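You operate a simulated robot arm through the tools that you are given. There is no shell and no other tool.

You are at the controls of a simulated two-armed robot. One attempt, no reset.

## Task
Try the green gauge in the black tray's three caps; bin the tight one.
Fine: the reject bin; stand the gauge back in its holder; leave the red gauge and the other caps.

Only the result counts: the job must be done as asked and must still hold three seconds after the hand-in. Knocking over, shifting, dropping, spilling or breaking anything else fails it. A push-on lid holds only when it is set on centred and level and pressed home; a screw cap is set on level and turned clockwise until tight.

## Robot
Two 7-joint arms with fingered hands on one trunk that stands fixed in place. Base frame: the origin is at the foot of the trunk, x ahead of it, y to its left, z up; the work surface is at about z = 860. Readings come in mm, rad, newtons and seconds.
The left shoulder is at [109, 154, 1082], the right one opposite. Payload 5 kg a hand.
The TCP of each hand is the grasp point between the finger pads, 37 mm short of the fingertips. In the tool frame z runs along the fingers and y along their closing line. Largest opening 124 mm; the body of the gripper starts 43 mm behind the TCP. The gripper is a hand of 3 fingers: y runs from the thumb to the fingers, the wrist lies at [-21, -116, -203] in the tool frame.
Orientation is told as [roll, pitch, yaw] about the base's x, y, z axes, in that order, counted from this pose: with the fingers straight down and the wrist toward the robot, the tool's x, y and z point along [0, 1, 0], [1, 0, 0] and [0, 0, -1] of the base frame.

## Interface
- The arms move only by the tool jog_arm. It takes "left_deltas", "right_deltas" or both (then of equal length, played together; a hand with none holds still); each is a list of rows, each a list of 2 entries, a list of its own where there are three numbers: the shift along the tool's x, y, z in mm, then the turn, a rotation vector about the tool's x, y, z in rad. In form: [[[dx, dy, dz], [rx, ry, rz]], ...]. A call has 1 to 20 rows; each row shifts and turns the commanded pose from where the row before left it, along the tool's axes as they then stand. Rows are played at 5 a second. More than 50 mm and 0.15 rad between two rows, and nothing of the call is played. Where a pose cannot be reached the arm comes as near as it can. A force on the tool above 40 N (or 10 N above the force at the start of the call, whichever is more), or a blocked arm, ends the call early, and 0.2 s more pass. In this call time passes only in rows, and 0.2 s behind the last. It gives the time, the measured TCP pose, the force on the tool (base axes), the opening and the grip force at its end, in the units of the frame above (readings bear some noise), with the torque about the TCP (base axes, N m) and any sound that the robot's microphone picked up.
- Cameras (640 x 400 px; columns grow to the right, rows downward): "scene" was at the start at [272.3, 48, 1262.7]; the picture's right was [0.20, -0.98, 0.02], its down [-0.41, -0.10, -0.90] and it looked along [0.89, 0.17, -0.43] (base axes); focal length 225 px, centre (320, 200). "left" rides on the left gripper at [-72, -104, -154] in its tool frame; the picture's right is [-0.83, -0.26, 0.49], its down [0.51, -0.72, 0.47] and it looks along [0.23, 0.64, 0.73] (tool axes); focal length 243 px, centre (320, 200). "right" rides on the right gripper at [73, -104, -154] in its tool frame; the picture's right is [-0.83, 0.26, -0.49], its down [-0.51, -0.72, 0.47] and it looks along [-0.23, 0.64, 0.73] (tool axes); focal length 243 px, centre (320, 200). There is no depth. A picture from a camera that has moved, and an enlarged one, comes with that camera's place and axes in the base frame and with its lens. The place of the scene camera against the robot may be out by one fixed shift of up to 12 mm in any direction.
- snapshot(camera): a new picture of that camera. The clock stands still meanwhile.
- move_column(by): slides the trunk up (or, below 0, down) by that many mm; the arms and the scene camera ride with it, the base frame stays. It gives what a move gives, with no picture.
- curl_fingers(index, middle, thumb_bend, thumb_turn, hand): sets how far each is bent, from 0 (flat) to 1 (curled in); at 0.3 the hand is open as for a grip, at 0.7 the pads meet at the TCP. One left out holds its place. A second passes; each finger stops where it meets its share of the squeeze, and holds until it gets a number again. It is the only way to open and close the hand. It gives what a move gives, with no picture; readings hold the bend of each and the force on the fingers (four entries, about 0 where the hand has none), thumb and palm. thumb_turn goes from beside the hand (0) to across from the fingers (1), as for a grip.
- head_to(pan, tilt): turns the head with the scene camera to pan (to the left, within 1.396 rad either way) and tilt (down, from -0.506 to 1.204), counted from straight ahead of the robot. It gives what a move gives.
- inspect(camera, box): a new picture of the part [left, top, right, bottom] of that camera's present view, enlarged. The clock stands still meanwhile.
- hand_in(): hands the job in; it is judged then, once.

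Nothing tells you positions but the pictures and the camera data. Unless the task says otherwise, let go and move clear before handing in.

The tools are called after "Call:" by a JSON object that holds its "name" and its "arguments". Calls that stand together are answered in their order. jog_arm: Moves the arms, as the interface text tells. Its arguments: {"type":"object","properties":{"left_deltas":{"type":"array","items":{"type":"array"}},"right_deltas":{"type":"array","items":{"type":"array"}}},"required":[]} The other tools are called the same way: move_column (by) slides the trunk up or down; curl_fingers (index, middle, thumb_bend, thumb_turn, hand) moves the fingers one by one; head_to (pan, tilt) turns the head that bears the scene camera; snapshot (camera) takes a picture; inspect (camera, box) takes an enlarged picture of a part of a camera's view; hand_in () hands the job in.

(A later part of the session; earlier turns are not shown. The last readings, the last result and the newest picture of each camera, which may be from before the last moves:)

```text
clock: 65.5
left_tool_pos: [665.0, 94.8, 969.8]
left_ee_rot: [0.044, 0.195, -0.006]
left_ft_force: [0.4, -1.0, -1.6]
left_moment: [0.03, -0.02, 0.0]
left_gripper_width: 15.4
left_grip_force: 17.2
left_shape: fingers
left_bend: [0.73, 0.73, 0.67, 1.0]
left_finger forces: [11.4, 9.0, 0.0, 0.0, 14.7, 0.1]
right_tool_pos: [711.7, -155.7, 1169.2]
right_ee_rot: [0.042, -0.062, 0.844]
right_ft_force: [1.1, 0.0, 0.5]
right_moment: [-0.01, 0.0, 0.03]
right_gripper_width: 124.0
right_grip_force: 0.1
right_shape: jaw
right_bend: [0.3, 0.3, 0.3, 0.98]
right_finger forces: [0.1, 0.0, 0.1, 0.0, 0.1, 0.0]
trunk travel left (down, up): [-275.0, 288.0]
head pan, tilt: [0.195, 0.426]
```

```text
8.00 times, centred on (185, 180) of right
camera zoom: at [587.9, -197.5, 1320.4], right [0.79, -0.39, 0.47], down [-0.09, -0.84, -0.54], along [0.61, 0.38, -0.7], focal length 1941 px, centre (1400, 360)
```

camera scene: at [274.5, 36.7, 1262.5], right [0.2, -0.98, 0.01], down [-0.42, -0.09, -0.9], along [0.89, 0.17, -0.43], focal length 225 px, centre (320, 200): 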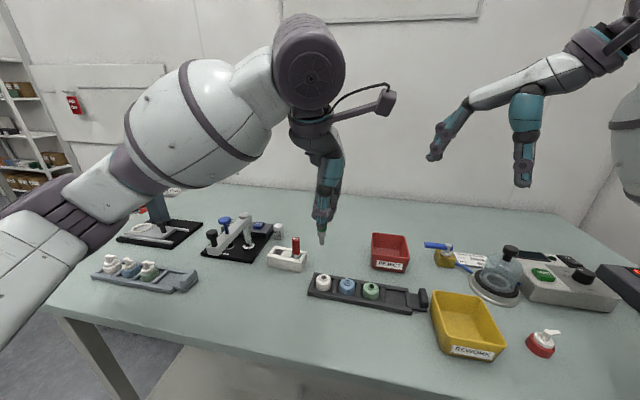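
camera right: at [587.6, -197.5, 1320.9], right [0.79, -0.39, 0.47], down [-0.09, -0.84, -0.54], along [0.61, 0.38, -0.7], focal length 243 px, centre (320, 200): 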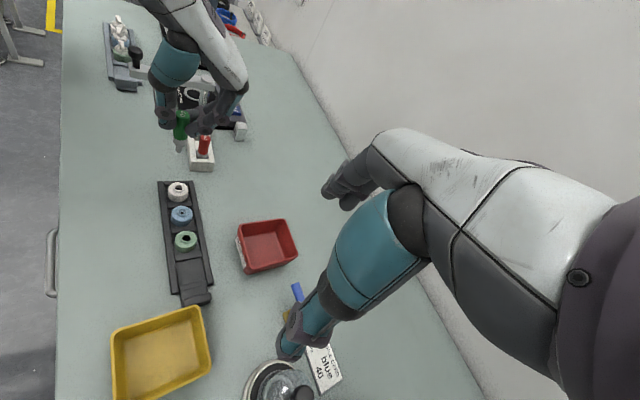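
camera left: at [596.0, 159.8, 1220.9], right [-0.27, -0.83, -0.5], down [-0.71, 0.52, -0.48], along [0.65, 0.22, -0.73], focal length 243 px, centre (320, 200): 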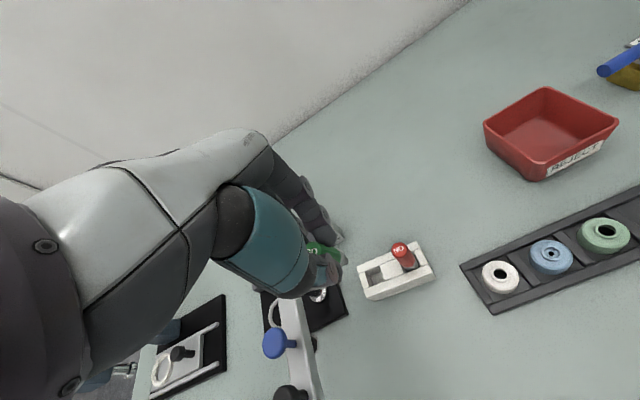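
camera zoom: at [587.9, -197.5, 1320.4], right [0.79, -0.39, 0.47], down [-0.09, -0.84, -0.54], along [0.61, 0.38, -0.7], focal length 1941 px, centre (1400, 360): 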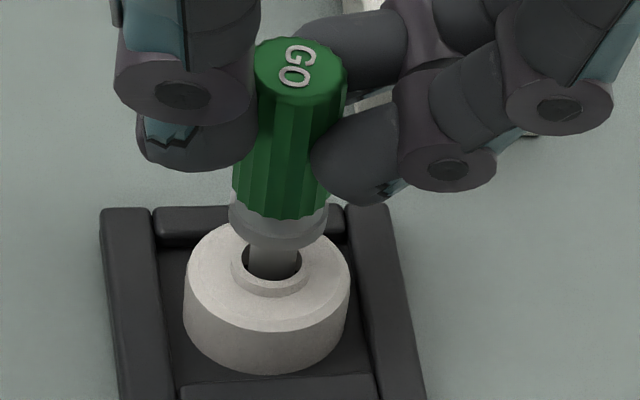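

It slides in freely. A bit further to confirm the full depth.

Call:
{"name": "jog_arm", "arguments": {"left_deltas": [[[-0.1, 0.6, 2.5], [0, 0, 0]], [[-0.1, 0.5, 2.5], [0, 0, 0]], [[0, 0, 0], [0, 0, 0]]]}}

Call:
{"name": "inspect", "arguments": {"camera": "scene", "box": [310, 250, 340, 290]}}

Call:
{"name": "inspect", "arguments": {"camera": "right", "box": [165, 155, 205, 205]}}

```text
clock: 66.3
left_tool_pos: [663.8, 94.9, 963.8]
left_ee_rot: [0.042, 0.194, -0.007]
left_ft_force: [0.6, -0.4, -0.5]
left_moment: [0.0, 0.0, -0.01]
left_gripper_width: 15.5
left_grip_force: 17.1
left_shape: fingers
left_bend: [0.73, 0.73, 0.67, 1.0]
left_finger forces: [11.2, 9.1, 0.0, 0.1, 14.6, 0.0]
right_tool_pos: [712.5, -156.4, 1169.7]
right_ee_rot: [0.042, -0.065, 0.846]
right_ft_force: [-0.2, -0.1, -0.1]
right_moment: [-0.02, 0.0, 0.02]
right_gripper_width: 124.0
right_grip_force: 0.0
right_shape: jaw
right_bend: [0.3, 0.3, 0.3, 0.98]
right_finger forces: [0.1, 0.0, 0.1, 0.0, 0.0, 0.1]
trunk travel left (down, up): [-275.0, 288.0]
head pan, tilt: [0.195, 0.426]
```

```text
10.00 times, centred on (325, 270) of scene
camera zoom: at [274.5, 36.5, 1262.5], right [0.2, -0.98, 0.01], down [-0.42, -0.09, -0.9], along [0.89, 0.17, -0.43], focal length 2254 px, centre (270, -500)
```

zoom: 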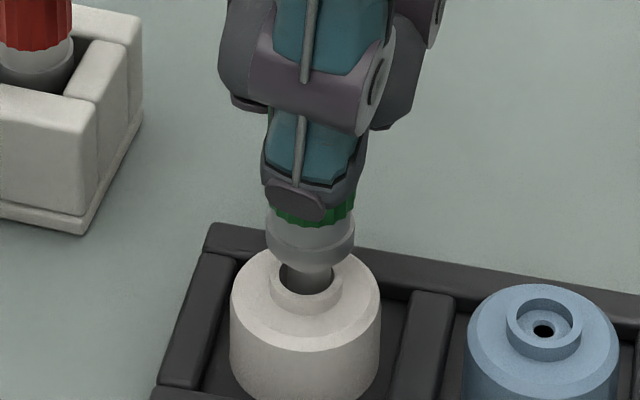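

```text
8.00 times, centred on (185, 180) of right
camera zoom: at [588.0, -197.6, 1320.3], right [0.79, -0.39, 0.47], down [-0.09, -0.84, -0.54], along [0.61, 0.38, -0.7], focal length 1941 px, centre (1400, 360)
```

zoom: 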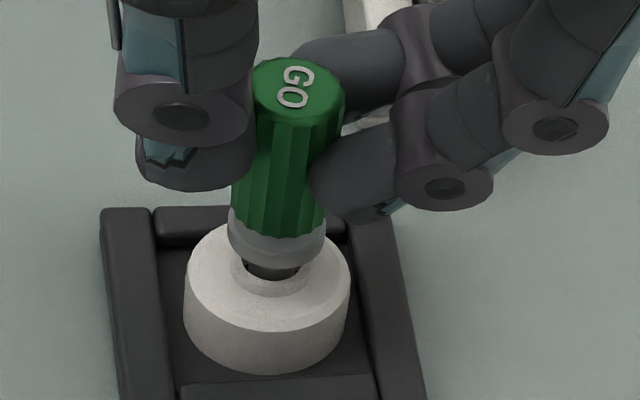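

The green gauge goes fully into the white cap: white is good. I withdraw and move over to the blue cap, about 52 mm toward -y.

Call:
{"name": "jog_arm", "arguments": {"left_deltas": [[[0.2, -1, -5], [0, 0, 0]], [[0.4, -2, -10], [0, 0, 0]], [[0.5, -2.4, -12], [0, 0, 0]], [[0.5, -2.4, -12], [0, 0, 0]], [[-8, -0.2, -0.3], [0, 0, 0]], [[-14, -0.4, -0.5], [0, 0, 0]], [[-14, -0.4, -0.5], [0, 0, 0]], [[-11, -0.3, -0.4], [0, 0, 0]], [[-5, -0.1, -0.2], [0, 0, 0]], [[0, 0, 0], [0, 0, 0]], [[0, 0, 0], [0, 0, 0]]]}}

Call:
{"name": "inspect", "arguments": {"camera": "right", "box": [150, 150, 220, 240]}}

Call:
{"name": "inspect", "arguments": {"camera": "scene", "box": [315, 235, 375, 300]}}

```text
clock: 68.7
left_tool_pos: [663.5, 43.1, 1004.5]
left_ee_rot: [0.043, 0.195, -0.008]
left_ft_force: [-0.1, -1.3, -0.5]
left_moment: [0.03, 0.01, 0.01]
left_gripper_width: 15.3
left_grip_force: 17.2
left_shape: fingers
left_bend: [0.73, 0.73, 0.67, 1.0]
left_finger forces: [11.3, 9.1, 0.0, 0.0, 14.6, 0.1]
right_tool_pos: [712.4, -155.5, 1169.6]
right_ee_rot: [0.042, -0.063, 0.844]
right_ft_force: [-0.2, -0.1, -0.1]
right_moment: [-0.01, 0.01, -0.02]
right_gripper_width: 123.7
right_grip_force: 0.0
right_shape: jaw
right_bend: [0.3, 0.3, 0.3, 0.98]
right_finger forces: [0.0, 0.0, 0.1, 0.1, 0.0, 0.0]
trunk travel left (down, up): [-275.0, 288.0]
head pan, tilt: [0.195, 0.426]
```

```text
4.44 times, centred on (185, 195) of right
camera zoom: at [588.0, -197.6, 1320.2], right [0.79, -0.39, 0.47], down [-0.09, -0.84, -0.54], along [0.61, 0.38, -0.7], focal length 1078 px, centre (920, 222)
```

zoom: 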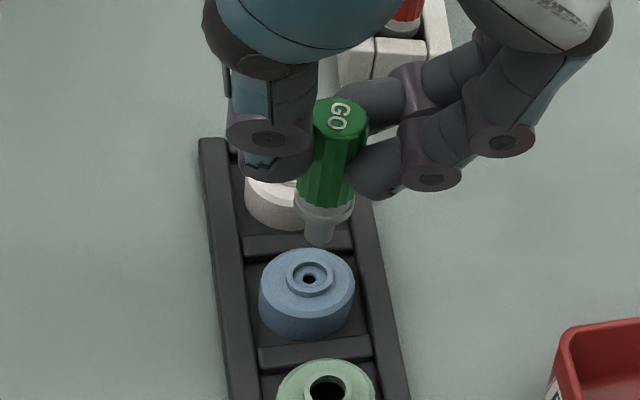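

```text
6.15 times, centred on (345, 268) of scene
camera zoom: at [274.5, 36.4, 1262.5], right [0.2, -0.98, 0.01], down [-0.42, -0.09, -0.9], along [0.89, 0.17, -0.43], focal length 1387 px, centre (166, -215)
```

zoom: 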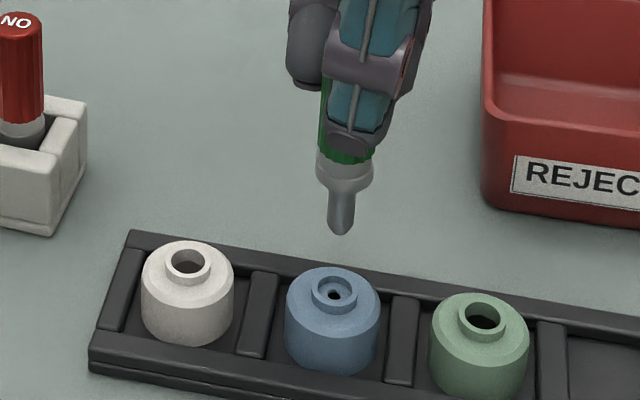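

The white cap stayed put. For blue, I need about -1 mm in x and +0.5 mm in y; I'll correct and lower 19 mm.

Call:
{"name": "jog_arm", "arguments": {"left_deltas": [[[-0.1, 0.8, 6], [0, 0, 0]], [[-0.1, 1.0, 7], [0, 0, 0]], [[0, 0.9, 5.8], [0, 0, 0]], [[0, 0, 0], [0, 0, 0]], [[0, 0, 0], [0, 0, 0]]]}}

Call:
{"name": "inspect", "arguments": {"camera": "right", "box": [165, 180, 205, 230]}}

Call:
{"name": "inspect", "arguments": {"camera": "scene", "box": [330, 255, 366, 300]}}

```text
clock: 69.9
left_tool_pos: [661.2, 43.4, 984.7]
left_ee_rot: [0.044, 0.194, -0.007]
left_ft_force: [0.5, 0.0, -0.8]
left_moment: [0.03, 0.0, 0.01]
left_gripper_width: 15.3
left_grip_force: 17.8
left_shape: fingers
left_bend: [0.73, 0.73, 0.67, 1.0]
left_finger forces: [11.3, 9.0, 0.1, 0.0, 14.7, 0.0]
right_tool_pos: [712.8, -156.8, 1170.5]
right_ee_rot: [0.043, -0.065, 0.845]
right_ft_force: [-0.2, -1.4, 0.8]
right_moment: [-0.03, 0.0, 0.02]
right_gripper_width: 123.9
right_grip_force: 0.0
right_shape: jaw
right_bend: [0.3, 0.3, 0.3, 0.98]
right_finger forces: [0.0, 0.0, 0.0, 0.0, 0.0, 0.0]
trunk travel left (down, up): [-275.0, 288.0]
head pan, tilt: [0.195, 0.426]
```

```text
8.00 times, centred on (185, 205) of right
camera zoom: at [588.0, -197.7, 1320.2], right [0.79, -0.39, 0.47], down [-0.09, -0.84, -0.54], along [0.61, 0.38, -0.7], focal length 1941 px, centre (1400, 160)
```

zoom: 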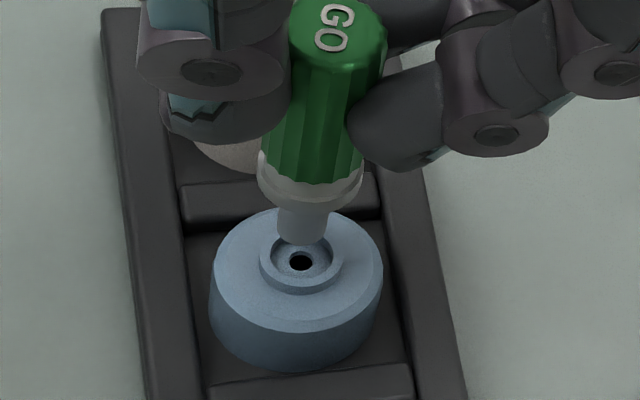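

```text
8.89 times, centred on (348, 278) of scene
camera zoom: at [274.5, 36.3, 1262.5], right [0.2, -0.98, 0.01], down [-0.42, -0.09, -0.9], along [0.89, 0.17, -0.43], focal length 2004 px, centre (71, -489)
```

zoom: 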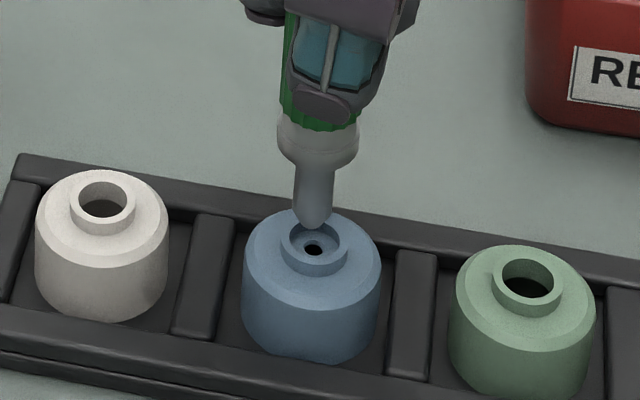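

Aligned over the blue cap. Stepping down gently.

Call:
{"name": "jog_arm", "arguments": {"left_deltas": [[[-0.2, 0.7, 2.5], [0, 0, 0]], [[-0.2, 0.6, 2.5], [0, 0, 0]], [[0, 0, 0], [0, 0, 0]]]}}

Call:
{"name": "inspect", "arguments": {"camera": "right", "box": [165, 180, 205, 230]}}

Call:
{"name": "inspect", "arguments": {"camera": "scene", "box": [330, 255, 366, 300]}}

```text
clock: 70.7
left_tool_pos: [662.2, 42.8, 979.4]
left_ee_rot: [0.044, 0.196, -0.007]
left_ft_force: [-0.3, -0.2, -0.4]
left_moment: [0.0, -0.01, -0.01]
left_gripper_width: 15.2
left_grip_force: 17.5
left_shape: fingers
left_bend: [0.73, 0.73, 0.67, 1.0]
left_finger forces: [11.3, 9.1, 0.1, 0.1, 14.7, 0.1]
right_tool_pos: [712.5, -155.3, 1169.6]
right_ee_rot: [0.041, -0.064, 0.845]
right_ft_force: [-0.1, 0.5, -0.3]
right_moment: [-0.04, 0.0, -0.04]
right_gripper_width: 123.9
right_grip_force: 0.0
right_shape: jaw
right_bend: [0.3, 0.3, 0.3, 0.98]
right_finger forces: [0.0, 0.0, 0.1, 0.1, 0.1, 0.0]
trunk travel left (down, up): [-275.0, 288.0]
head pan, tilt: [0.195, 0.426]
```

```text
8.00 times, centred on (185, 205) of right
camera zoom: at [588.0, -197.7, 1320.2], right [0.79, -0.39, 0.47], down [-0.09, -0.84, -0.54], along [0.61, 0.38, -0.7], focal length 1941 px, centre (1400, 160)
```

zoom: 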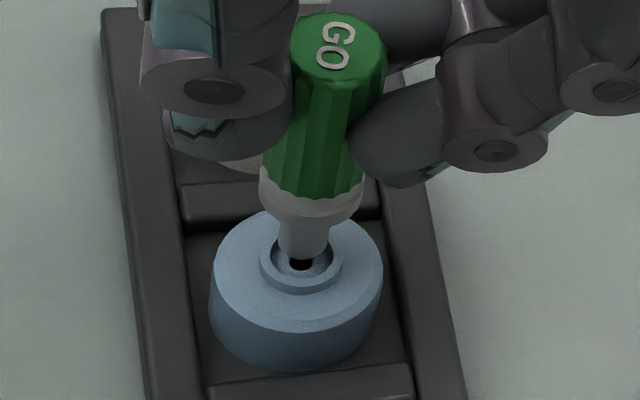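

```text
8.89 times, centred on (348, 278) of scene
camera zoom: at [274.5, 36.2, 1262.5], right [0.2, -0.98, 0.01], down [-0.42, -0.09, -0.9], along [0.89, 0.17, -0.43], focal length 2004 px, centre (71, -489)
```

zoom: 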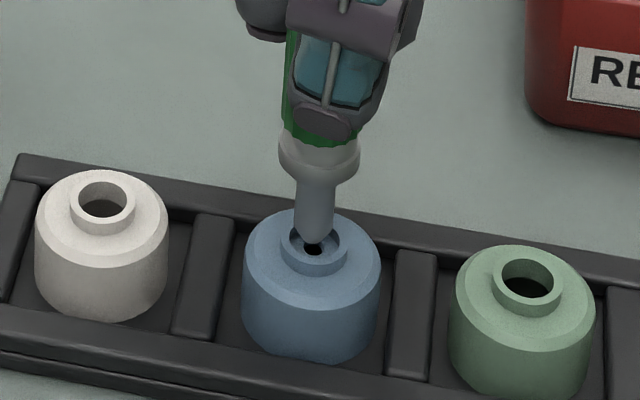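

Call:
{"name": "jog_arm", "arguments": {"left_deltas": [[[-0.1, 0.4, 2], [0, 0, 0]], [[0, 0.2, 1], [0, 0, 0]], [[0, 0, 0], [0, 0, 0]]]}}

Call:
{"name": "inspect", "arguments": {"camera": "right", "box": [165, 180, 205, 230]}}

Call:
{"name": "inspect", "arguments": {"camera": "scene", "box": [330, 255, 366, 300]}}

```text
clock: 71.5
left_tool_pos: [660.7, 44.2, 978.0]
left_ee_rot: [0.044, 0.195, -0.006]
left_ft_force: [0.7, 0.0, -0.8]
left_moment: [0.0, -0.01, -0.01]
left_gripper_width: 15.1
left_grip_force: 17.4
left_shape: fingers
left_bend: [0.73, 0.73, 0.67, 1.0]
left_finger forces: [11.3, 9.1, 0.0, 0.0, 14.7, 0.0]
right_tool_pos: [713.5, -157.6, 1169.7]
right_ee_rot: [0.042, -0.066, 0.844]
right_ft_force: [-0.8, 0.6, -0.1]
right_moment: [0.01, 0.0, 0.02]
right_gripper_width: 123.9
right_grip_force: 0.1
right_shape: jaw
right_bend: [0.3, 0.3, 0.3, 0.98]
right_finger forces: [0.0, 0.1, 0.1, 0.0, 0.1, 0.0]
trunk travel left (down, up): [-275.0, 288.0]
head pan, tilt: [0.195, 0.426]
```

```text
8.00 times, centred on (185, 205) of right
camera zoom: at [588.0, -197.8, 1320.2], right [0.79, -0.39, 0.47], down [-0.09, -0.84, -0.54], along [0.61, 0.38, -0.7], focal length 1941 px, centre (1400, 160)
```

zoom: 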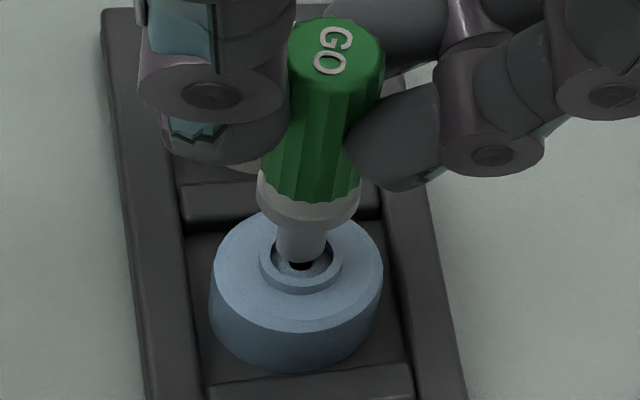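

```text
8.89 times, centred on (348, 278) of scene
camera zoom: at [274.5, 36.2, 1262.5], right [0.2, -0.98, 0.01], down [-0.42, -0.09, -0.9], along [0.89, 0.17, -0.43], focal length 2004 px, centre (71, -489)
```

zoom: 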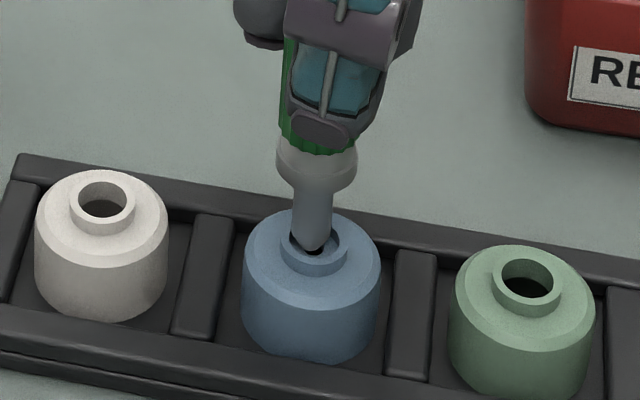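

Call:
{"name": "jog_arm", "arguments": {"left_deltas": [[[-0.1, 0.4, 2], [0, 0, 0]], [[0, 0.2, 1], [0, 0, 0]], [[0, 0, 0], [0, 0, 0]]]}}

Call:
{"name": "inspect", "arguments": {"camera": "right", "box": [165, 180, 205, 230]}}

Call:
{"name": "inspect", "arguments": {"camera": "scene", "box": [330, 255, 366, 300]}}

```text
clock: 72.3
left_tool_pos: [662.2, 42.9, 975.0]
left_ee_rot: [0.044, 0.194, -0.008]
left_ft_force: [-1.1, -0.6, 7.8]
left_moment: [0.04, 0.09, -0.02]
left_gripper_width: 15.1
left_grip_force: 19.5
left_shape: fingers
left_bend: [0.73, 0.73, 0.67, 1.0]
left_finger forces: [11.3, 11.5, 0.0, 0.1, 15.9, 0.2]
right_tool_pos: [712.4, -157.4, 1170.1]
right_ee_rot: [0.043, -0.064, 0.844]
right_ft_force: [-0.2, -0.1, -0.6]
right_moment: [0.02, -0.02, 0.04]
right_gripper_width: 124.2
right_grip_force: 0.0
right_shape: jaw
right_bend: [0.3, 0.3, 0.3, 0.98]
right_finger forces: [0.0, 0.0, 0.1, 0.0, 0.1, 0.0]
trunk travel left (down, up): [-275.0, 288.0]
head pan, tilt: [0.195, 0.426]
```

```text
8.00 times, centred on (185, 205) of right
camera zoom: at [587.9, -197.9, 1320.2], right [0.79, -0.39, 0.47], down [-0.09, -0.84, -0.54], along [0.61, 0.38, -0.7], focal length 1941 px, centre (1400, 160)
```

zoom: 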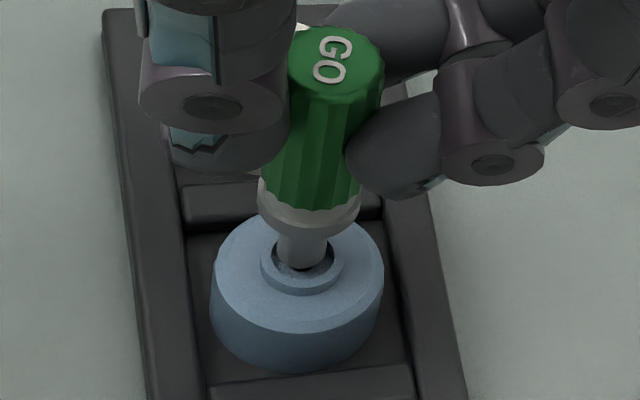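

```text
8.89 times, centred on (348, 278) of scene
camera zoom: at [274.4, 36.0, 1262.6], right [0.2, -0.98, 0.01], down [-0.42, -0.09, -0.9], along [0.89, 0.17, -0.43], focal length 2004 px, centre (71, -489)
```

zoom: 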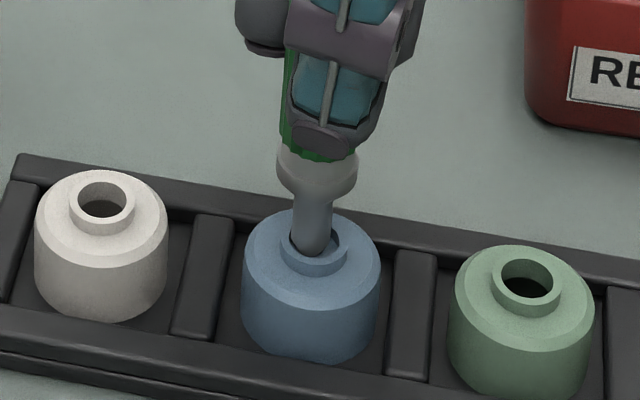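

The gauge meets a stop (8 N) only about 3 mm into the blue cap. I'll withdraw and try green too, to be sure by elimination.

Call:
{"name": "jog_arm", "arguments": {"left_deltas": [[[0.1, -0.6, -3], [0, 0, 0]], [[0.3, -1.6, -8], [0, 0, 0]], [[0.4, -2, -10], [0, 0, 0]], [[0.4, -2, -9], [0, 0, 0]], [[-8, -0.2, -0.3], [0, 0, 0]], [[-14, -0.3, -0.5], [0, 0, 0]], [[-14, -0.3, -0.5], [0, 0, 0]], [[-11, -0.2, -0.4], [0, 0, 0]], [[-5, -0.1, -0.2], [0, 0, 0]], [[0, 0, 0], [0, 0, 0]], [[0, 0, 0], [0, 0, 0]]]}}

Call:
{"name": "inspect", "arguments": {"camera": "right", "box": [150, 180, 220, 270]}}

Call:
{"name": "inspect", "arguments": {"camera": "scene", "box": [335, 240, 395, 305]}}

```text
clock: 74.7
left_tool_pos: [661.2, -9.9, 1003.8]
left_ee_rot: [0.045, 0.196, -0.007]
left_ft_force: [0.5, 0.1, -0.5]
left_moment: [0.0, -0.04, -0.02]
left_gripper_width: 15.1
left_grip_force: 17.3
left_shape: fingers
left_bend: [0.73, 0.73, 0.67, 1.0]
left_finger forces: [11.4, 9.4, 0.0, 0.1, 14.5, 0.1]
right_tool_pos: [713.3, -157.1, 1169.3]
right_ee_rot: [0.043, -0.065, 0.845]
right_ft_force: [-0.2, 0.1, -0.9]
right_moment: [-0.04, -0.03, 0.0]
right_gripper_width: 123.8
right_grip_force: 0.0
right_shape: jaw
right_bend: [0.3, 0.3, 0.3, 0.98]
right_finger forces: [0.0, 0.0, 0.1, 0.0, 0.0, 0.0]
trunk travel left (down, up): [-275.0, 288.0]
head pan, tilt: [0.195, 0.426]
```

```text
4.44 times, centred on (185, 225) of right
camera zoom: at [588.1, -197.9, 1320.1], right [0.79, -0.39, 0.47], down [-0.09, -0.84, -0.54], along [0.61, 0.38, -0.7], focal length 1078 px, centre (920, 89)
```

zoom: 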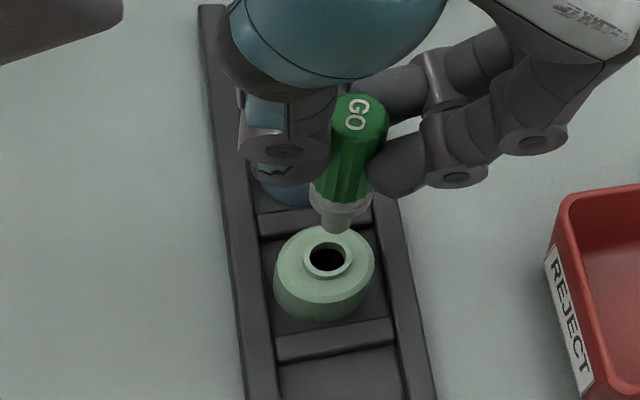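

```text
6.15 times, centred on (365, 272) of scene
camera zoom: at [274.7, 36.0, 1262.5], right [0.2, -0.98, 0.01], down [-0.42, -0.09, -0.9], along [0.89, 0.17, -0.43], focal length 1387 px, centre (43, -246)
```

zoom: 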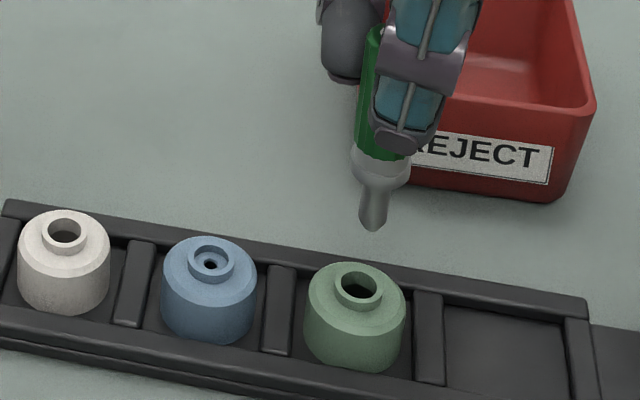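

For green, I need +2.25 mm in y and nothing in x. Correct and lower 18 mm.

Call:
{"name": "jog_arm", "arguments": {"left_deltas": [[[1.5, 0.9, 5], [0, 0, 0]], [[0, 1.3, 7], [0, 0, 0]], [[0, 1.2, 5.7], [0, 0, 0]], [[0, 0, 0], [0, 0, 0]], [[0, 0, 0], [0, 0, 0]]]}}

Call:
{"name": "inspect", "arguments": {"camera": "right", "box": [165, 210, 205, 260]}}

Call:
{"name": "inspect", "arguments": {"camera": "scene", "box": [350, 258, 386, 303]}}

```text
clock: 75.9
left_tool_pos: [659.0, -6.9, 986.8]
left_ee_rot: [0.044, 0.194, -0.008]
left_ft_force: [-0.4, 0.1, -0.8]
left_moment: [-0.01, -0.01, -0.02]
left_gripper_width: 15.2
left_grip_force: 18.0
left_shape: fingers
left_bend: [0.73, 0.73, 0.67, 1.0]
left_finger forces: [11.3, 9.4, 0.0, 0.0, 14.4, 0.0]
right_tool_pos: [712.5, -156.5, 1168.4]
right_ee_rot: [0.041, -0.066, 0.846]
right_ft_force: [-0.3, -0.7, 1.3]
right_moment: [0.03, -0.02, 0.03]
right_gripper_width: 123.8
right_grip_force: 0.0
right_shape: jaw
right_bend: [0.3, 0.3, 0.3, 0.98]
right_finger forces: [0.0, 0.0, 0.0, 0.1, 0.0, 0.1]
trunk travel left (down, up): [-275.0, 288.0]
head pan, tilt: [0.195, 0.426]
```

```text
8.00 times, centred on (185, 235) of right
camera zoom: at [588.2, -198.0, 1320.1], right [0.79, -0.39, 0.47], down [-0.09, -0.84, -0.54], along [0.61, 0.38, -0.7], focal length 1941 px, centre (1400, -80)
```

zoom: 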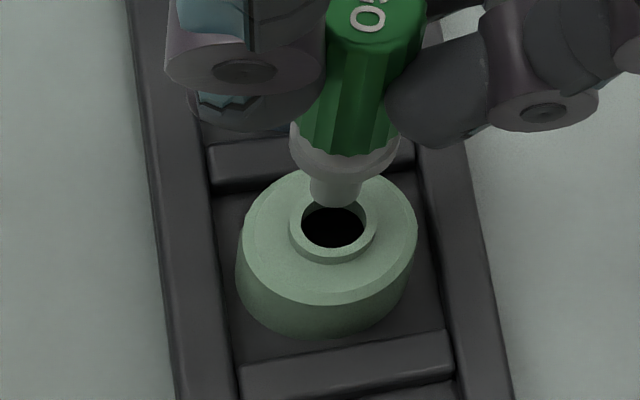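

```text
8.89 times, centred on (368, 280) of scene
camera zoom: at [274.7, 36.0, 1262.5], right [0.2, -0.98, 0.01], down [-0.42, -0.09, -0.9], along [0.89, 0.17, -0.43], focal length 2004 px, centre (-107, -516)
```

zoom: 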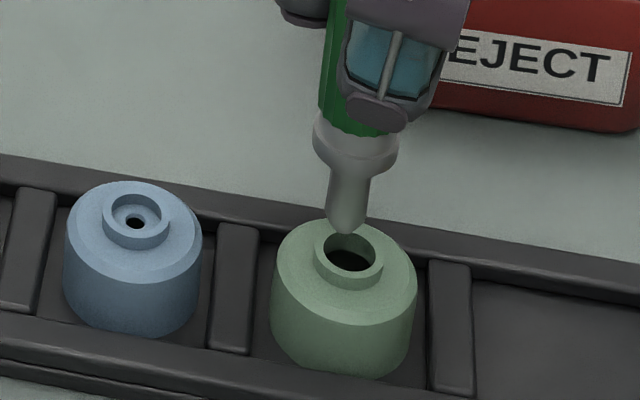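

Nearly aligned; small -0.9 mm y correction and step down.

Call:
{"name": "jog_arm", "arguments": {"left_deltas": [[[-0.9, 0.5, 2.4], [0, 0, 0]], [[-0.2, 0.5, 2.5], [0, 0, 0]], [[0, 0, 0], [0, 0, 0]]]}}

Call:
{"name": "inspect", "arguments": {"camera": "right", "box": [165, 210, 205, 260]}}

Call:
{"name": "inspect", "arguments": {"camera": "scene", "box": [350, 258, 386, 303]}}

```text
clock: 76.7
left_tool_pos: [659.7, -6.9, 981.6]
left_ee_rot: [0.043, 0.194, -0.009]
left_ft_force: [0.4, 0.6, -1.5]
left_moment: [0.02, 0.0, 0.0]
left_gripper_width: 14.9
left_grip_force: 17.4
left_shape: fingers
left_bend: [0.73, 0.73, 0.67, 1.0]
left_finger forces: [11.3, 9.4, 0.0, 0.0, 14.3, 0.1]
right_tool_pos: [713.7, -156.3, 1169.5]
right_ee_rot: [0.041, -0.065, 0.845]
right_ft_force: [0.4, 0.3, -0.5]
right_moment: [0.0, -0.04, 0.01]
right_gripper_width: 124.1
right_grip_force: 0.1
right_shape: jaw
right_bend: [0.3, 0.3, 0.3, 0.98]
right_finger forces: [0.1, 0.0, 0.0, 0.0, 0.0, 0.0]
trunk travel left (down, up): [-275.0, 288.0]
head pan, tilt: [0.195, 0.426]
```

```text
8.00 times, centred on (185, 235) of right
camera zoom: at [588.2, -198.0, 1320.1], right [0.79, -0.39, 0.47], down [-0.09, -0.84, -0.54], along [0.61, 0.38, -0.7], focal length 1941 px, centre (1400, -80)
```

zoom: 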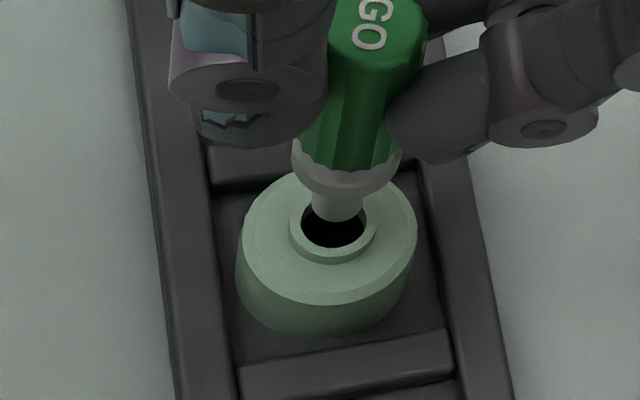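

```text
8.89 times, centred on (368, 280) of scene
camera zoom: at [274.8, 35.9, 1262.5], right [0.2, -0.98, 0.01], down [-0.42, -0.09, -0.9], along [0.89, 0.17, -0.43], focal length 2004 px, centre (-107, -516)
```

zoom: 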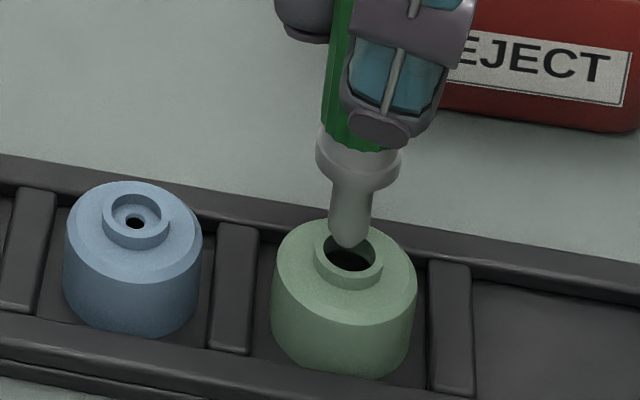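

Call:
{"name": "jog_arm", "arguments": {"left_deltas": [[[-0.1, 0.1, 2], [0, 0, 0]], [[-0.1, 0.3, 2], [0, 0, 0]], [[0, 0, 0], [0, 0, 0]]]}}

Call:
{"name": "inspect", "arguments": {"camera": "right", "box": [165, 210, 205, 260]}}

Call:
{"name": "inspect", "arguments": {"camera": "scene", "box": [350, 258, 386, 303]}}

```text
clock: 77.5
left_tool_pos: [659.6, -7.3, 978.5]
left_ee_rot: [0.046, 0.196, -0.007]
left_ft_force: [-0.2, -0.4, -1.2]
left_moment: [-0.03, -0.02, -0.02]
left_gripper_width: 15.3
left_grip_force: 17.3
left_shape: fingers
left_bend: [0.73, 0.73, 0.67, 1.0]
left_finger forces: [11.3, 9.4, 0.0, 0.0, 14.4, 0.1]
right_tool_pos: [712.7, -157.1, 1170.2]
right_ee_rot: [0.041, -0.065, 0.843]
right_ft_force: [0.3, -0.3, -0.8]
right_moment: [0.01, -0.04, -0.03]
right_gripper_width: 123.9
right_grip_force: 0.1
right_shape: jaw
right_bend: [0.3, 0.3, 0.3, 0.98]
right_finger forces: [0.1, 0.1, 0.0, 0.0, 0.0, 0.0]
trunk travel left (down, up): [-275.0, 288.0]
head pan, tilt: [0.195, 0.426]
```

```text
8.00 times, centred on (185, 235) of right
camera zoom: at [588.2, -198.0, 1320.0], right [0.79, -0.39, 0.47], down [-0.09, -0.84, -0.54], along [0.61, 0.38, -0.7], focal length 1941 px, centre (1400, -80)
```

zoom: 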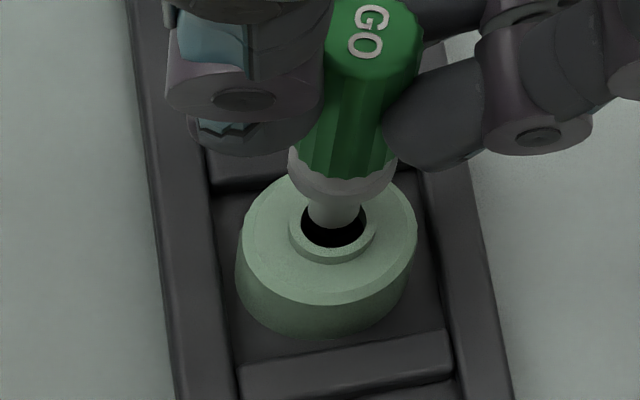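

```text
8.89 times, centred on (368, 280) of scene
camera zoom: at [274.8, 35.9, 1262.5], right [0.2, -0.98, 0.01], down [-0.42, -0.09, -0.9], along [0.89, 0.17, -0.43], focal length 2004 px, centre (-107, -516)
```

zoom: 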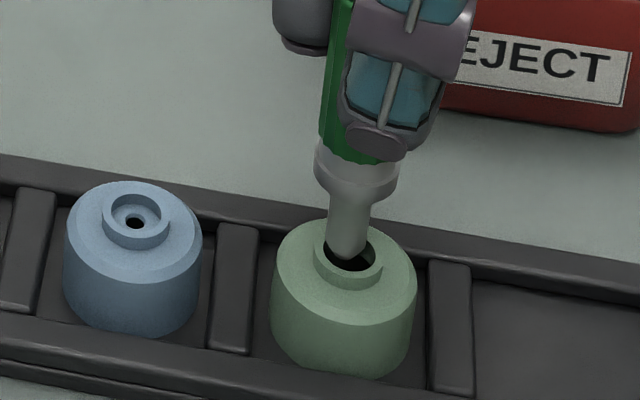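

Call:
{"name": "jog_arm", "arguments": {"left_deltas": [[[-0.5, 0.4, 2], [0, 0, 0]], [[-0.1, 0.5, 2.5], [0, 0, 0]], [[0, 0, 0], [0, 0, 0]]]}}

Call:
{"name": "jog_arm", "arguments": {"left_deltas": [[[-0.1, 0.5, 2.5], [0, 0, 0]], [[-0.1, 0.5, 2.5], [0, 0, 0]], [[0, 0, 0], [0, 0, 0]]]}}

Call:
{"name": "inspect", "arguments": {"camera": "right", "box": [165, 210, 205, 260]}}

Call:
{"name": "inspect", "arguments": {"camera": "scene", "box": [350, 258, 386, 303]}}

```text
clock: 78.3
left_tool_pos: [658.6, -9.0, 974.4]
left_ee_rot: [0.046, 0.192, -0.006]
left_ft_force: [-0.3, 0.3, -0.5]
left_moment: [0.01, -0.02, -0.02]
left_gripper_width: 15.1
left_grip_force: 17.9
left_shape: fingers
left_bend: [0.73, 0.73, 0.67, 1.0]
left_finger forces: [11.3, 9.4, 0.0, 0.0, 14.4, 0.0]
right_tool_pos: [712.2, -155.5, 1171.1]
right_ee_rot: [0.042, -0.067, 0.845]
right_ft_force: [-0.1, 0.5, -0.6]
right_moment: [-0.01, -0.03, 0.0]
right_gripper_width: 124.2
right_grip_force: 0.0
right_shape: jaw
right_bend: [0.3, 0.3, 0.3, 0.98]
right_finger forces: [0.0, 0.0, 0.0, 0.1, 0.0, 0.0]
trunk travel left (down, up): [-275.0, 288.0]
head pan, tilt: [0.195, 0.426]
```

```text
clock: 79.1
left_tool_pos: [656.9, -10.2, 971.2]
left_ee_rot: [0.047, 0.189, -0.008]
left_ft_force: [0.1, -0.4, -1.3]
left_moment: [0.03, 0.02, 0.0]
left_gripper_width: 15.2
left_grip_force: 17.5
left_shape: fingers
left_bend: [0.73, 0.73, 0.67, 1.0]
left_finger forces: [11.3, 9.4, 0.1, 0.0, 14.4, 0.0]
right_tool_pos: [709.1, -155.7, 1172.9]
right_ee_rot: [0.041, -0.073, 0.854]
right_ft_force: [0.7, 0.9, 0.0]
right_moment: [0.0, 0.01, -0.02]
right_gripper_width: 123.7
right_grip_force: 0.0
right_shape: jaw
right_bend: [0.3, 0.3, 0.3, 0.98]
right_finger forces: [0.1, 0.0, 0.0, 0.0, 0.0, 0.0]
trunk travel left (down, up): [-275.0, 288.0]
head pan, tilt: [0.195, 0.426]
```

```text
8.00 times, centred on (185, 235) of right
camera zoom: at [584.0, -198.9, 1322.3], right [0.79, -0.39, 0.47], down [-0.08, -0.84, -0.54], along [0.61, 0.39, -0.69], focal length 1941 px, centre (1400, -80)
```

zoom: 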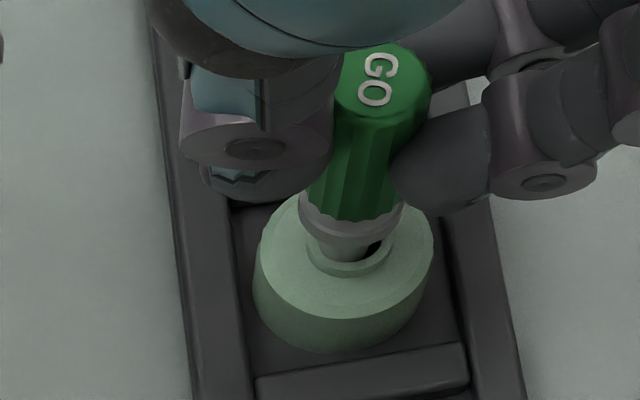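

```text
8.89 times, centred on (368, 280) of scene
camera zoom: at [271.2, 32.2, 1263.7], right [0.2, -0.98, 0.01], down [-0.41, -0.09, -0.91], along [0.89, 0.17, -0.42], focal length 2004 px, centre (-107, -516)
```

zoom: 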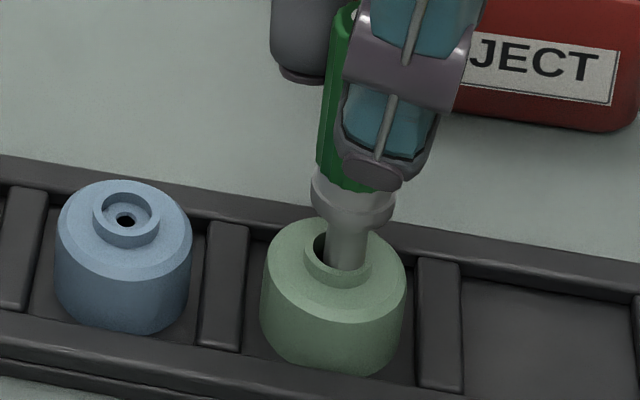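

The gauge has gone about 7 mm into the green cap with no force, past the bore's wall, whereas blue stopped it at 3 mm with 8 N; so blue is the tight one. The arm is near its cross-body limit and the torso yields a little, so I withdraw straight up now, slowly.

Call:
{"name": "jog_arm", "arguments": {"left_deltas": [[[0.1, -0.5, -2.5], [0, 0, 0]], [[0.2, -0.8, -4], [0, 0, 0]], [[0.2, -1.0, -5], [0, 0, 0]], [[0.3, -1.4, -7], [0, 0, 0]], [[0.3, -1.6, -8], [0, 0, 0]], [[0, 0, 0], [0, 0, 0]]]}}

Call:
{"name": "inspect", "arguments": {"camera": "scene", "box": [300, 230, 400, 310]}}

Call:
{"name": "inspect", "arguments": {"camera": "right", "box": [140, 150, 240, 270]}}

```text
clock: 80.5
left_tool_pos: [659.2, -7.9, 996.6]
left_ee_rot: [0.041, 0.195, -0.007]
left_ft_force: [-0.1, -0.3, -0.7]
left_moment: [0.0, -0.01, -0.01]
left_gripper_width: 15.3
left_grip_force: 16.9
left_shape: fingers
left_bend: [0.73, 0.73, 0.67, 1.0]
left_finger forces: [11.3, 9.2, 0.0, 0.1, 14.2, 0.0]
right_tool_pos: [710.8, -154.8, 1169.1]
right_ee_rot: [0.045, -0.064, 0.847]
right_ft_force: [0.3, 0.1, -0.3]
right_moment: [0.01, 0.0, -0.01]
right_gripper_width: 123.8
right_grip_force: 0.1
right_shape: jaw
right_bend: [0.3, 0.3, 0.3, 0.98]
right_finger forces: [0.1, 0.1, 0.0, 0.0, 0.0, 0.0]
trunk travel left (down, up): [-275.0, 288.0]
head pan, tilt: [0.195, 0.426]
```

```text
5.00 times, centred on (350, 270) of scene
camera zoom: at [272.2, 37.2, 1262.7], right [0.19, -0.98, 0.01], down [-0.41, -0.1, -0.91], along [0.89, 0.17, -0.42], focal length 1127 px, centre (170, -150)
```

zoom: 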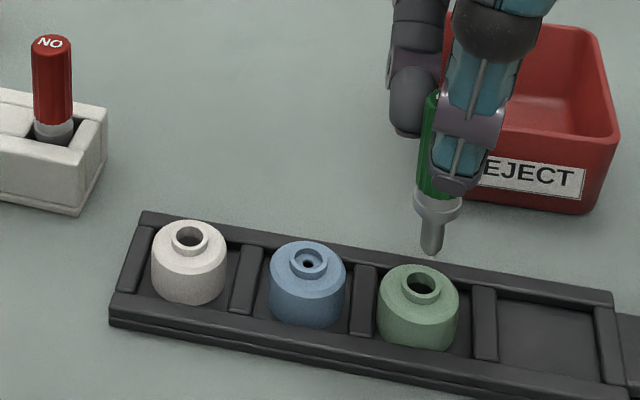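

```text
3.33 times, centred on (190, 210) of right
camera zoom: at [586.2, -196.2, 1320.0], right [0.79, -0.39, 0.47], down [-0.09, -0.84, -0.54], along [0.61, 0.38, -0.7], focal length 809 px, centre (753, 167)
```

zoom: 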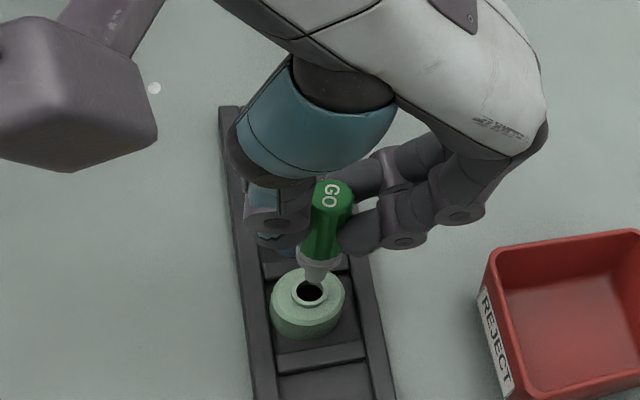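

Blue is the reject. First I return the gauge: a close look at the holder's empty socket from all cameras to see its shape.

Call:
{"name": "inspect", "arguments": {"camera": "scene", "box": [262, 235, 312, 275]}}

Call:
{"name": "inspect", "arguments": {"camera": "left", "box": [0, 0, 640, 400]}}

Call:
{"name": "inspect", "arguments": {"camera": "right", "box": [160, 100, 250, 190]}}

```text
10.00 times, centred on (287, 255) of scene
camera zoom: at [272.2, 37.2, 1262.7], right [0.19, -0.98, 0.01], down [-0.41, -0.1, -0.91], along [0.89, 0.17, -0.42], focal length 2254 px, centre (650, -350)
```

zoom: 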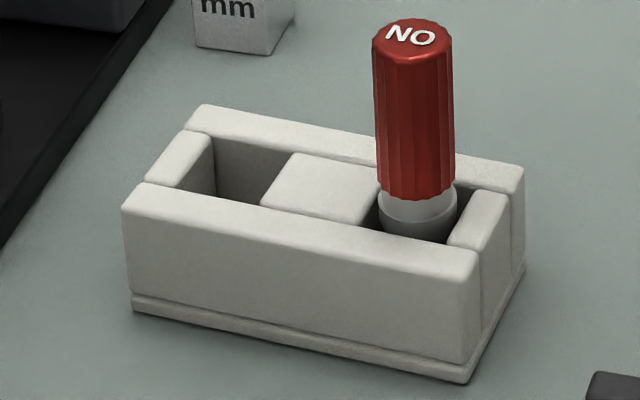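

```text
1.00 times, centred on (320, 200) of left (not enlarged: the box is as wide or as high as the picture)
camera zoom: at [585.4, -86.2, 1163.3], right [-0.36, -0.81, -0.47], down [-0.79, 0.53, -0.3], along [0.49, 0.26, -0.83], focal length 243 px, centre (320, 200)
```

zoom: 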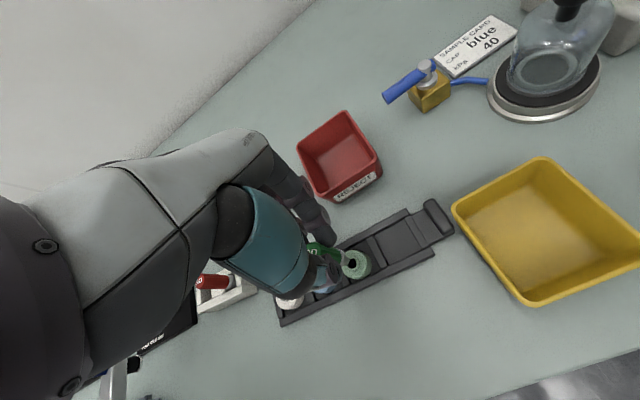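

```text
4.44 times, centred on (205, 145) of right
camera zoom: at [586.2, -196.2, 1320.0], right [0.79, -0.39, 0.47], down [-0.09, -0.84, -0.54], along [0.61, 0.38, -0.7], focal length 1078 px, centre (831, 444)
```

zoom: 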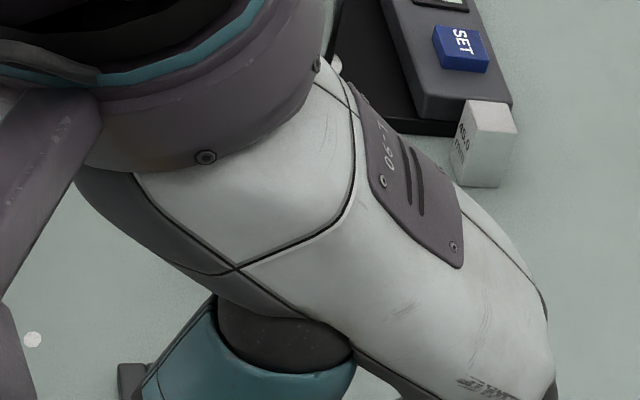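

The socket is a ~21 mm square pocket that the gauge's collar should drop into. By relative measurement I expect to need the TCP near (723, 223); I'll raise the gauge and carry it back there at a safe height.

Call:
{"name": "jog_arm", "arguments": {"left_deltas": [[[0.5, -2.4, -12], [0, 0, 0]], [[0.7, -3.2, -16], [0, 0, 0]], [[0.8, -3.6, -18], [0, 0, 0]], [[0.7, -3.4, -17.7], [0, 0, 0]], [[9, 2.4, -0.1], [0, 0, 0]], [[16, 4.3, -0.2], [0, 0, 0]], [[19, 5.2, -0.2], [0, 0, 0]], [[19, 5.2, -0.2], [0, 0, 0]], [[19, 5.2, -0.2], [0, 0, 0]], [[19, 5.2, -0.2], [0, 0, 0]], [[19, 5.2, -0.2], [0, 0, 0]], [[19, 5.2, -0.2], [0, 0, 0]], [[19, 5.2, -0.2], [0, 0, 0]], [[19, 5.2, -0.2], [0, 0, 0]], [[19, 5.2, -0.2], [0, 0, 0]], [[17, 4.6, -0.2], [0, 0, 0]], [[12, 3.2, -0.1], [0, 0, 0]], [[6.3, 1.7, 0], [0, 0, 0]], [[0, 0, 0], [0, 0, 0]], [[0, 0, 0], [0, 0, 0]]]}}

Call:
{"name": "inspect", "arguments": {"camera": "scene", "box": [245, 185, 315, 280]}}

Call:
{"name": "inspect", "arguments": {"camera": "right", "box": [150, 60, 250, 190]}}

```text
clock: 84.7
left_tool_pos: [723.8, 224.8, 1060.1]
left_ee_rot: [0.044, 0.194, -0.006]
left_ft_force: [-0.2, -0.2, -1.4]
left_moment: [0.0, -0.02, 0.01]
left_gripper_width: 15.3
left_grip_force: 16.8
left_shape: fingers
left_bend: [0.73, 0.73, 0.67, 1.0]
left_finger forces: [11.2, 9.0, 0.0, 0.0, 14.2, 0.0]
right_tool_pos: [711.7, -155.2, 1169.5]
right_ee_rot: [0.041, -0.066, 0.845]
right_ft_force: [0.1, 0.3, 0.4]
right_moment: [-0.01, -0.02, -0.02]
right_gripper_width: 123.9
right_grip_force: 0.1
right_shape: jaw
right_bend: [0.3, 0.3, 0.3, 0.98]
right_finger forces: [0.0, 0.0, 0.0, 0.0, 0.0, 0.0]
trunk travel left (down, up): [-275.0, 288.0]
head pan, tilt: [0.195, 0.426]
```

```text
4.21 times, centred on (280, 232) of scene
camera zoom: at [273.4, 36.6, 1262.8], right [0.2, -0.98, 0.01], down [-0.42, -0.09, -0.9], along [0.89, 0.17, -0.43], focal length 949 px, centre (488, 63)
```

zoom: 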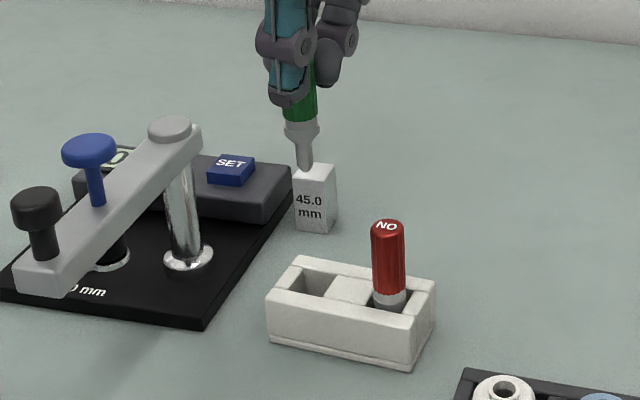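

```text
3.08 times, centred on (200, 125) of right
camera zoom: at [586.7, -197.0, 1321.1], right [0.79, -0.39, 0.47], down [-0.09, -0.84, -0.54], along [0.61, 0.38, -0.7], focal length 746 px, centre (689, 431)
```

zoom: 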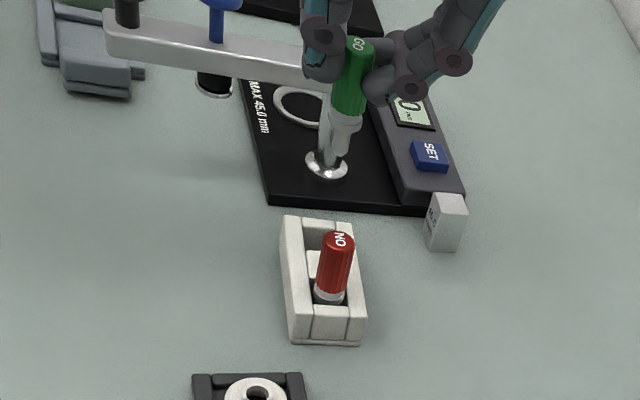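

I'll lower to about 30 mm above the holder and zoom in for a precise relative alignment.

Call:
{"name": "jog_arm", "arguments": {"left_deltas": [[[-0.5, 2.2, 11], [0, 0, 0]], [[-0.5, 2.4, 12], [0, 0, 0]], [[-0.5, 2.4, 12], [0, 0, 0]], [[-0.4, 1.8, 9], [0, 0, 0]], [[0, 0, 0], [0, 0, 0]], [[0, 0, 0], [0, 0, 0]]]}}

Call:
{"name": "inspect", "arguments": {"camera": "scene", "box": [258, 215, 308, 275]}}

Call:
{"name": "inspect", "arguments": {"camera": "right", "box": [165, 85, 225, 165]}}

Call:
{"name": "inspect", "arguments": {"camera": "left", "box": [270, 170, 430, 310]}}

```text
clock: 86.1
left_tool_pos: [725.2, 223.8, 1015.6]
left_ee_rot: [0.044, 0.197, -0.007]
left_ft_force: [-0.2, -0.1, -1.4]
left_moment: [-0.02, -0.04, 0.01]
left_gripper_width: 15.1
left_grip_force: 17.3
left_shape: fingers
left_bend: [0.73, 0.73, 0.67, 1.0]
left_finger forces: [11.1, 9.1, 0.0, 0.0, 14.2, 0.0]
right_tool_pos: [713.0, -156.4, 1169.6]
right_ee_rot: [0.04, -0.065, 0.845]
right_ft_force: [-0.9, 0.6, -0.5]
right_moment: [0.0, 0.01, -0.02]
right_gripper_width: 124.2
right_grip_force: 0.0
right_shape: jaw
right_bend: [0.3, 0.3, 0.3, 0.98]
right_finger forces: [0.0, 0.0, 0.0, 0.0, 0.0, 0.1]
trunk travel left (down, up): [-275.0, 288.0]
head pan, tilt: [0.195, 0.426]
```

```text
6.67 times, centred on (283, 245) of scene
camera zoom: at [273.7, 36.8, 1262.8], right [0.2, -0.98, 0.01], down [-0.42, -0.09, -0.9], along [0.89, 0.17, -0.43], focal length 1503 px, centre (567, -100)
```

zoom: 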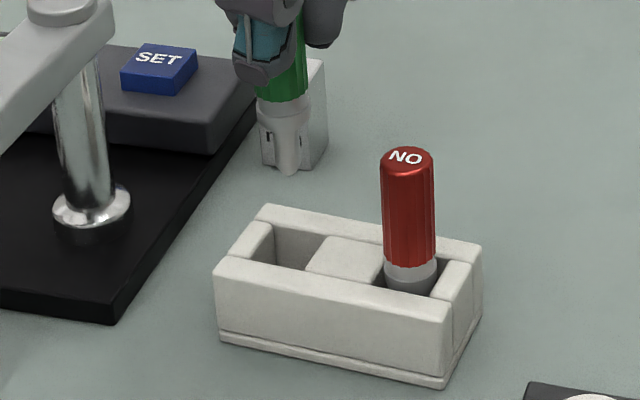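

```text
5.00 times, centred on (195, 125) of right
camera zoom: at [587.0, -197.0, 1320.9], right [0.79, -0.39, 0.47], down [-0.09, -0.84, -0.54], along [0.61, 0.38, -0.7], focal length 1213 px, centre (945, 575)
```

zoom: 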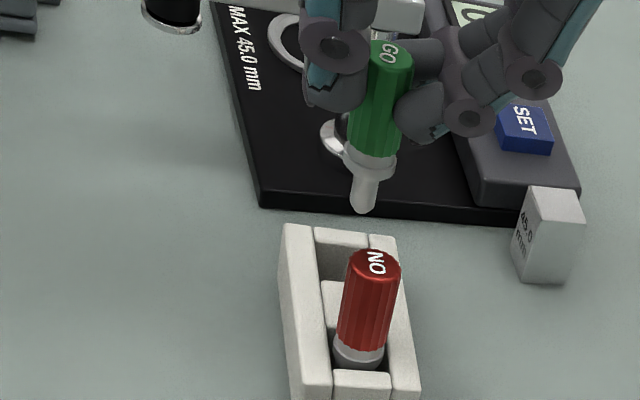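

```text
2.86 times, centred on (350, 240) of left
camera zoom: at [652.3, 143.9, 1182.6], right [-0.36, -0.81, -0.47], down [-0.79, 0.53, -0.3], along [0.49, 0.26, -0.83], focal length 693 px, centre (234, 86)
```

zoom: 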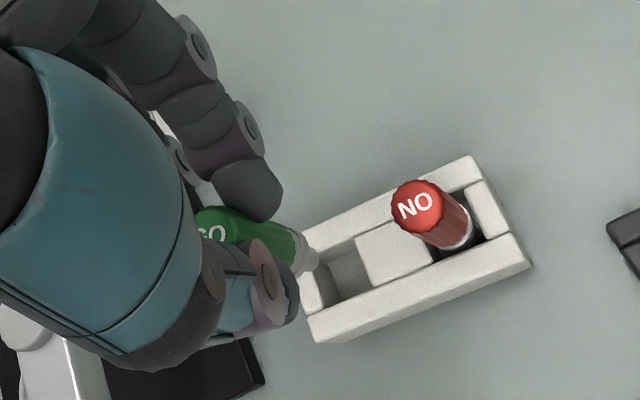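

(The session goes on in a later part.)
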